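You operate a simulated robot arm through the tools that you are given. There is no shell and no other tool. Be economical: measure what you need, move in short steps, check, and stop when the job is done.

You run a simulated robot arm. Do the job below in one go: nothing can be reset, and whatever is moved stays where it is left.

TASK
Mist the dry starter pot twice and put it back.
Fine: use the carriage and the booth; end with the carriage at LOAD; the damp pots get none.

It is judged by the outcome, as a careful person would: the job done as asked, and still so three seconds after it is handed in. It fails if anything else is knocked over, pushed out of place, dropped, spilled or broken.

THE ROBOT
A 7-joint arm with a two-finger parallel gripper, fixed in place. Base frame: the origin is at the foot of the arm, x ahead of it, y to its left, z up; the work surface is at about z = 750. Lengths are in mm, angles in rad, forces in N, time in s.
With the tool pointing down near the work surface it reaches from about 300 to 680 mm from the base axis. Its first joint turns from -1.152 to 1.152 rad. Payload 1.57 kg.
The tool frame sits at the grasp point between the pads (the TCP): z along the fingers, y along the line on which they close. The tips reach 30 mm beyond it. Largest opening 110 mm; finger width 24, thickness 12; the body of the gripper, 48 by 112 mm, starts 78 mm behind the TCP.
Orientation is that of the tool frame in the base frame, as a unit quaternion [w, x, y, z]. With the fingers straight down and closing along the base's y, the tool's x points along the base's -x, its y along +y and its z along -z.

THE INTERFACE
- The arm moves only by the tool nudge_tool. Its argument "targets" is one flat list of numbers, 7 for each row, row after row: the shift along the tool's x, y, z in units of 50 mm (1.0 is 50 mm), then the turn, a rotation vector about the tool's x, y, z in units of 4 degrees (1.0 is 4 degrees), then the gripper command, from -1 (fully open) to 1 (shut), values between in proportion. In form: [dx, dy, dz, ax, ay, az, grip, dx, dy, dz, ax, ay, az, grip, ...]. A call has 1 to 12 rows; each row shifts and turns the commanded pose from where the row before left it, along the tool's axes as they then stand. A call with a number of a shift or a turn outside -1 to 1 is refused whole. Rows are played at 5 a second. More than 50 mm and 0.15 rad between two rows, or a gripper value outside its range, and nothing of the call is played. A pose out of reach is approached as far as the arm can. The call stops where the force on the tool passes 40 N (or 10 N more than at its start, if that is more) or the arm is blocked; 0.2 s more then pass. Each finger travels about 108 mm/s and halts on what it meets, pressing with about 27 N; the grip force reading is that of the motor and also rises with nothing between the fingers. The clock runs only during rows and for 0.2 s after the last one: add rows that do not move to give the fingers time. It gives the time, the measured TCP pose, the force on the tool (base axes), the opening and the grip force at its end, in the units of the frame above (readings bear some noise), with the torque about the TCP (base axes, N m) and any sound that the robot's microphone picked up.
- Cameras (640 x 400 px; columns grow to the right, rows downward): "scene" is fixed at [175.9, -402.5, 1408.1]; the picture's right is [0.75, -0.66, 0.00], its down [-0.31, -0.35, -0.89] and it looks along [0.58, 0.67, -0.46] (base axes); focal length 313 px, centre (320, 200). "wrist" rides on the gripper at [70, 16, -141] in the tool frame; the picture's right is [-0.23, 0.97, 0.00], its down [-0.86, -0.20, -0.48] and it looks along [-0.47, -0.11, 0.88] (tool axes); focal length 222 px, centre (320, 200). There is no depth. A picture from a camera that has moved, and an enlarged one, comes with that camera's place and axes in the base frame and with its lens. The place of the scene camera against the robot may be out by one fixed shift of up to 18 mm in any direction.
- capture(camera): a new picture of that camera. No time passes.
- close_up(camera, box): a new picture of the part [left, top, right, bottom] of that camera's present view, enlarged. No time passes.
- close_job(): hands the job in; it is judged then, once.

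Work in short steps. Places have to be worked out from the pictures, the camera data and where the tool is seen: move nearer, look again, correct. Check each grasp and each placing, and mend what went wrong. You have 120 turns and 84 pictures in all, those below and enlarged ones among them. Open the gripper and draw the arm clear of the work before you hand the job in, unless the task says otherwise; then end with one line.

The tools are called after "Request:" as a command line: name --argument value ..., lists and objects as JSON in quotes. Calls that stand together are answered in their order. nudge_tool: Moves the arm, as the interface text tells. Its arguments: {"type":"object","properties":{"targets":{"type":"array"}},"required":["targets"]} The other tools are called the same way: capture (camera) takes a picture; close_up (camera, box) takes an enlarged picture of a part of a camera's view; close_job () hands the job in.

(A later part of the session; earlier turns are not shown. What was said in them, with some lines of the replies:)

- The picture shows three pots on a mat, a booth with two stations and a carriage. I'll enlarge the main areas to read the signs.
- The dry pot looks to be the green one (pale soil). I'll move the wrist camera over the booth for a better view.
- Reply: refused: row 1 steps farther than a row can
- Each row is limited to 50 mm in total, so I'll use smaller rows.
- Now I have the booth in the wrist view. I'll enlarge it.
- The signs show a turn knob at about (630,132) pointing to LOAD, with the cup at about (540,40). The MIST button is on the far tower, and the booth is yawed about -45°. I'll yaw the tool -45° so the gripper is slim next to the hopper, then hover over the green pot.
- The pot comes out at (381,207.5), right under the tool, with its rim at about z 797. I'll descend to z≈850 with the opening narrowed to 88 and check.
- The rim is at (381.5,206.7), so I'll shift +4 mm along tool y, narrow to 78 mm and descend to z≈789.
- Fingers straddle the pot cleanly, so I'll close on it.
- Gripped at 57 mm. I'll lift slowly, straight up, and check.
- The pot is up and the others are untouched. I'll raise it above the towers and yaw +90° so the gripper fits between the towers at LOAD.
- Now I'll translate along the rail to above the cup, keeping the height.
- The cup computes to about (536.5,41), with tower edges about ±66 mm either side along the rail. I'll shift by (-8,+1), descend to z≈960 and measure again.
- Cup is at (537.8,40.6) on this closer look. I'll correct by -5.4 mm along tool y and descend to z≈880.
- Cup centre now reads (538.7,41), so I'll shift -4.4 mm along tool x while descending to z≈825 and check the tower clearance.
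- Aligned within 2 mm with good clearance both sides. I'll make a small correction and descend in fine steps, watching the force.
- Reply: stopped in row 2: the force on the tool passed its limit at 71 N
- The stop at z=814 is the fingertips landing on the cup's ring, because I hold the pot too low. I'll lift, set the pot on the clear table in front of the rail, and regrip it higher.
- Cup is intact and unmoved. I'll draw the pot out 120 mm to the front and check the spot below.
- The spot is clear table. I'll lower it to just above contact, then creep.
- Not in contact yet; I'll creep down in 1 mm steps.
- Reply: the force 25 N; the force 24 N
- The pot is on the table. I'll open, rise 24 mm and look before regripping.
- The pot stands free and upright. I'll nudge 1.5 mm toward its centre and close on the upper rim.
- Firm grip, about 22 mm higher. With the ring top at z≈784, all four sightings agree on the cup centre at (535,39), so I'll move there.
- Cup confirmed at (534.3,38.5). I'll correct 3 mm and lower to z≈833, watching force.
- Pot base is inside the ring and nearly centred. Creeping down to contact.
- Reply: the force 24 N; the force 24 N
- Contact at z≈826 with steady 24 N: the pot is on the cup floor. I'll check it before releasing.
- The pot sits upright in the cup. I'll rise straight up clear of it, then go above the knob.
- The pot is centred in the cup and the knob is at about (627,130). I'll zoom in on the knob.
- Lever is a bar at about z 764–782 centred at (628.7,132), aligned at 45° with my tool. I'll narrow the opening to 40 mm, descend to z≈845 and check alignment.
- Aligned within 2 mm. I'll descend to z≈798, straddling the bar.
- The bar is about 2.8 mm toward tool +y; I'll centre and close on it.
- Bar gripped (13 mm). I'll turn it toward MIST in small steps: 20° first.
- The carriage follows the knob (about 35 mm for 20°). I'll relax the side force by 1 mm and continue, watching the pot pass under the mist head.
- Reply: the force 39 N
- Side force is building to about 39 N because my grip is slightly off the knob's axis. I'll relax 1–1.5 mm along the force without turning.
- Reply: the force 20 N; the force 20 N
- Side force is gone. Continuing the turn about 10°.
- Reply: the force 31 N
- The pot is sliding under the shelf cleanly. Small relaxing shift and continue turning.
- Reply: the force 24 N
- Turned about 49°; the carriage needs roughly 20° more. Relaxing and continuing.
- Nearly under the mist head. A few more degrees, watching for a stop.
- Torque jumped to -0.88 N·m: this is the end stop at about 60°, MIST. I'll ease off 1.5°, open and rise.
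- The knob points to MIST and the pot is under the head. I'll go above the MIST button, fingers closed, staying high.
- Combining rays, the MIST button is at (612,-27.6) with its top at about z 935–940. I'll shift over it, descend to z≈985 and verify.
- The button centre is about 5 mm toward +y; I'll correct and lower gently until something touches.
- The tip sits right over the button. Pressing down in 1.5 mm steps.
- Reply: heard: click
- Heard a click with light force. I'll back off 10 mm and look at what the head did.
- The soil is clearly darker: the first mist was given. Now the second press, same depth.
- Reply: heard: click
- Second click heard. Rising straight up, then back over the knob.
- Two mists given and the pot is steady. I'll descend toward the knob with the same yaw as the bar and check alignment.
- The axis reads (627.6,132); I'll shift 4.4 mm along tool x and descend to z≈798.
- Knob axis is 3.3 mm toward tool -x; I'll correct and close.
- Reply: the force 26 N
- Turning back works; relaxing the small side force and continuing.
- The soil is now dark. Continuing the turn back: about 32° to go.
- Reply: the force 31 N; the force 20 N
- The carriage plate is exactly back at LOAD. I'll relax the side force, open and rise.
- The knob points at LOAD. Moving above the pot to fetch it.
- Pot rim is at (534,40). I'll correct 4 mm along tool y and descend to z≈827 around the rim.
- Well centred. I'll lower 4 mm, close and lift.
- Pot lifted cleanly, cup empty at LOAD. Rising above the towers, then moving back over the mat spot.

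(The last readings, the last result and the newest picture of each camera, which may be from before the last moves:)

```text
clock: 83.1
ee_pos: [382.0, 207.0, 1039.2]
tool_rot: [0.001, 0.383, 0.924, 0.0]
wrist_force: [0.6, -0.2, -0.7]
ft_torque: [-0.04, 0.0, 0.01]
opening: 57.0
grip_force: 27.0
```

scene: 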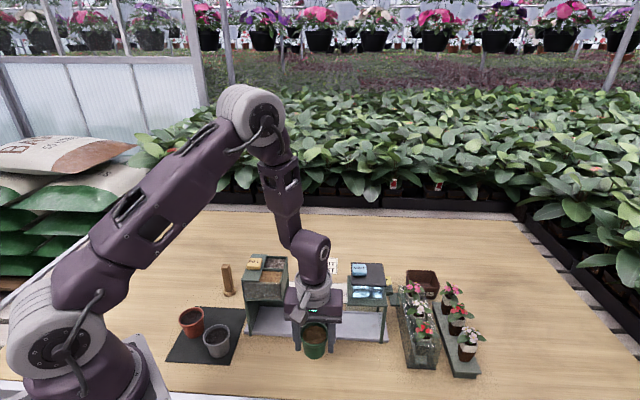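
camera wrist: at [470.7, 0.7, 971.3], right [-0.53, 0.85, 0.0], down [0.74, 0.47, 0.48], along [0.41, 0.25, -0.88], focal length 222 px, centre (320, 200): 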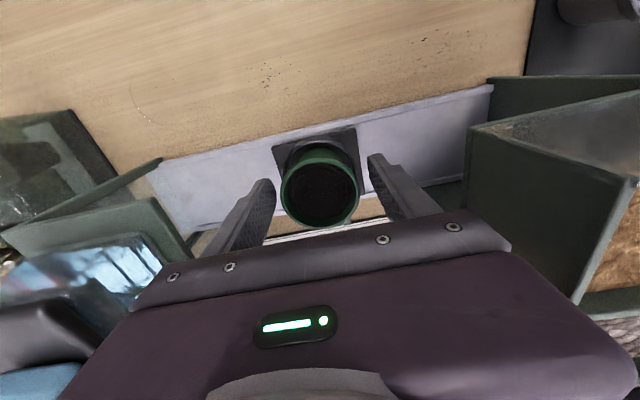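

Over the original spot at the original yaw. Descending to z≈860 and checking.

Request:
nudge_tool --targets '[0, 0, 0.8, 0, 0, 0, 1, 0, 0, 0.8, 0, 0, 0, 1, 0, 0, 0.8, 0, 0, 0, 1, 0, 0, 0.7, 0, 0, 0, 1, 0, 0, 0.5, 0, 0, 0, 1, 0, 0, 0, 0, 0, 0, 1]'

Request:
capture --camera "wrist"

Request:
close_up --camera "scene" --box '[150, 220, 310, 370]'

```text
clock: 84.5
ee_pos: [383.3, 204.6, 859.1]
tool_rot: [0.001, 0.383, 0.924, -0.001]
wrist_force: [0.2, 0.2, -0.1]
ft_torque: [-0.03, 0.02, 0.0]
opening: 57.2
grip_force: 26.5
```

```text
12 pictures are left
camera wrist: at [344.8, 266.5, 998.9], right [0.85, 0.53, 0.0], down [0.46, -0.74, 0.48], along [0.25, -0.41, -0.88], focal length 222 px, centre (320, 200)
```

wrist: 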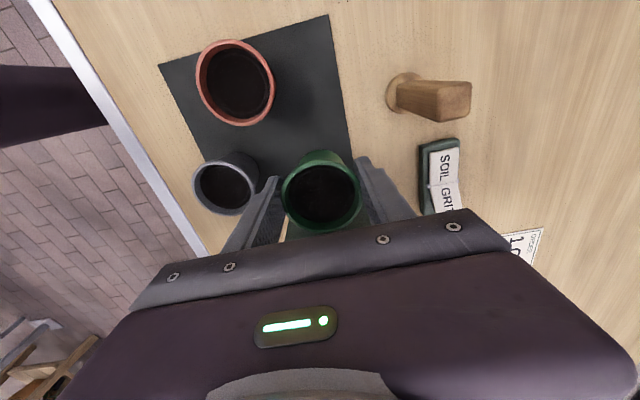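

```text
2.67 times, centred on (230, 295) of scene
camera zoom: at [175.9, -402.5, 1408.1], right [0.75, -0.66, 0.0], down [-0.31, -0.35, -0.89], along [0.58, 0.67, -0.46], focal length 835 px, centre (560, -53)
```

zoom: 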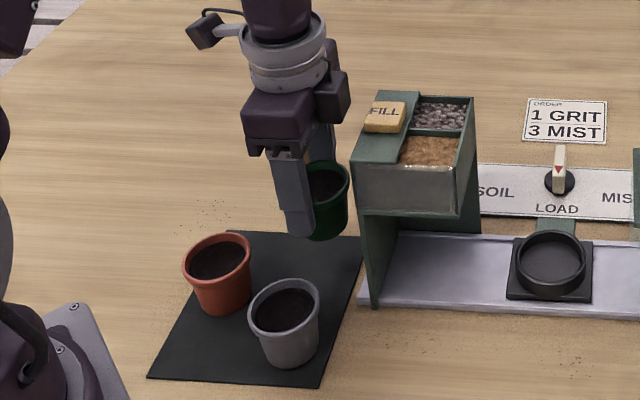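

Correcting 2.5 mm and lowering to just above the mat.

Request:
nudge_tool --targets '[0.05, 0, 0.3, 0, 0, 0, 1, 0, 0, 0.3, 0, 0, 0, 1, 0, 0, 0.25, 0, 0, 0, 1, 0, 0, 0, 0, 0, 0, 1]'

Request:
nudge_tool --targets '[0, 0, 0.03, 0, 0, 0, 1, 0, 0, 0.03, 0, 0, 0, 1, 0, 0, 0, 0, 0, 0, 1]'

```text
clock: 85.5
ee_pos: [380.7, 207.0, 816.7]
tool_rot: [0.002, 0.382, 0.924, -0.001]
wrist_force: [0.4, 0.1, -1.0]
ft_torque: [-0.02, 0.02, 0.0]
opening: 57.1
grip_force: 27.0
```

```text
clock: 86.3
ee_pos: [379.6, 208.0, 815.3]
tool_rot: [0.001, 0.383, 0.924, -0.001]
wrist_force: [-0.8, -0.7, -0.3]
ft_torque: [-0.02, -0.01, -0.05]
opening: 57.3
grip_force: 26.9
```

Request:
nudge_tool --targets '[-0.02, 0, 0.03, 0, 0, 0, 1, 0, 0, 0.03, 0, 0, 0, 1, 0, 0, 0, 0, 0, 0, 1]'

Request:
nudge_tool --targets '[0, 0, 0.03, 0, 0, 0, 1, 0, 0, 0, 0, 0, 0, 1]'

```text
clock: 87.1
ee_pos: [381.4, 206.6, 812.3]
tool_rot: [0.001, 0.383, 0.924, -0.001]
wrist_force: [-0.8, 0.0, -0.4]
ft_torque: [0.0, 0.0, 0.0]
opening: 57.1
grip_force: 26.6
```

```text
clock: 87.7
ee_pos: [380.7, 205.7, 808.5]
tool_rot: [0.002, 0.382, 0.924, 0.0]
wrist_force: [-1.0, 0.5, -0.9]
ft_torque: [-0.01, -0.02, -0.01]
opening: 57.2
grip_force: 26.8
```

Request:
nudge_tool --targets '[0, 0, 0.025, 0, 0, 0, 1, 0, 0, 0, 0, 0, 0, 1]'

Request:
nudge_tool --targets '[0, 0, 0.02, 0, 0, 0, 1, 0, 0, 0, 0, 0, 0, 1]'

```text
clock: 88.3
ee_pos: [380.6, 206.7, 807.1]
tool_rot: [0.002, 0.383, 0.924, -0.001]
wrist_force: [0.0, 0.4, -0.7]
ft_torque: [0.01, -0.02, -0.04]
opening: 57.2
grip_force: 27.0
```

```text
clock: 88.9
ee_pos: [381.8, 208.0, 807.7]
tool_rot: [0.002, 0.383, 0.924, -0.001]
wrist_force: [-0.7, -1.6, 8.6]
ft_torque: [0.0, 0.08, 0.01]
opening: 57.1
grip_force: 27.1
```

Contact with the mat (8.6 N). Releasing to 78 mm, then rising straight.

Request:
nudge_tool --targets '[0, 0, 0, 0, 0, 0, -0.42, 0, 0, 0, 0, 0, 0, -0.42, 0, 0, -0.3, 0, 0, 0, -0.42, 0, 0, -0.7, 0, 0, 0, -0.42, 0, 0, -0.9, 0, 0, 0, -0.42, 0, 0, -0.9, 0, 0, 0, -0.42, 0, 0, -0.9, 0, 0, 0, -0.42, 0, 0, -0.9, 0, 0, 0, -1, 0, 0, 0, 0, 0, 0, -1]'

Request:
capture --camera "scene"

Request:
close_up --camera "scene" --box '[150, 240, 340, 370]'

```text
clock: 90.9
ee_pos: [378.6, 206.9, 1041.3]
tool_rot: [0.001, 0.383, 0.924, -0.001]
wrist_force: [0.5, -1.3, -0.6]
ft_torque: [-0.04, 0.02, 0.01]
opening: 109.9
grip_force: 0.1
```

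```text
10 pictures are left
```

scene: 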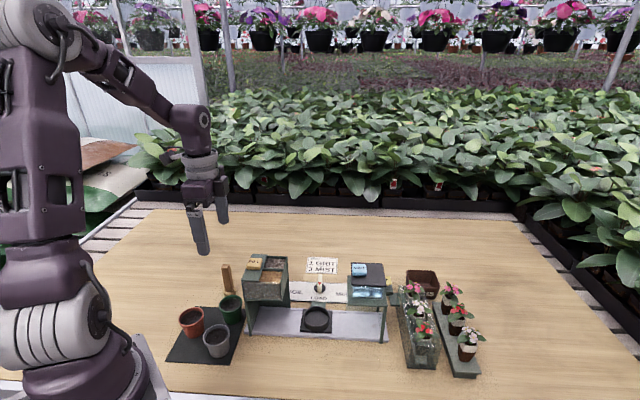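

```text
3.08 times, centred on (245, 305) of scene
camera zoom: at [175.9, -402.5, 1408.1], right [0.75, -0.66, 0.0], down [-0.31, -0.35, -0.89], along [0.58, 0.67, -0.46], focal length 963 px, centre (551, -123)
```

zoom: 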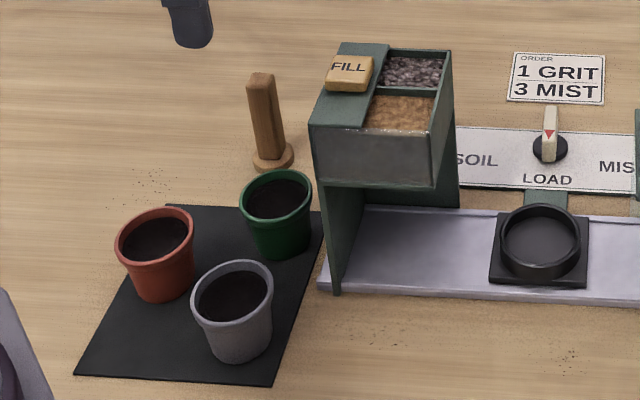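

The green pot is upright in its old place with dark soil. The carriage is empty at LOAD, nothing else has moved, and the arm is clear with the gripper open, so I'm handing in.

Request:
close_job

```text
The job is handed in.
```

I misted the dry green pot twice and put it back in its place on the mat. The carriage is back at LOAD, and the damp pots got no mist.
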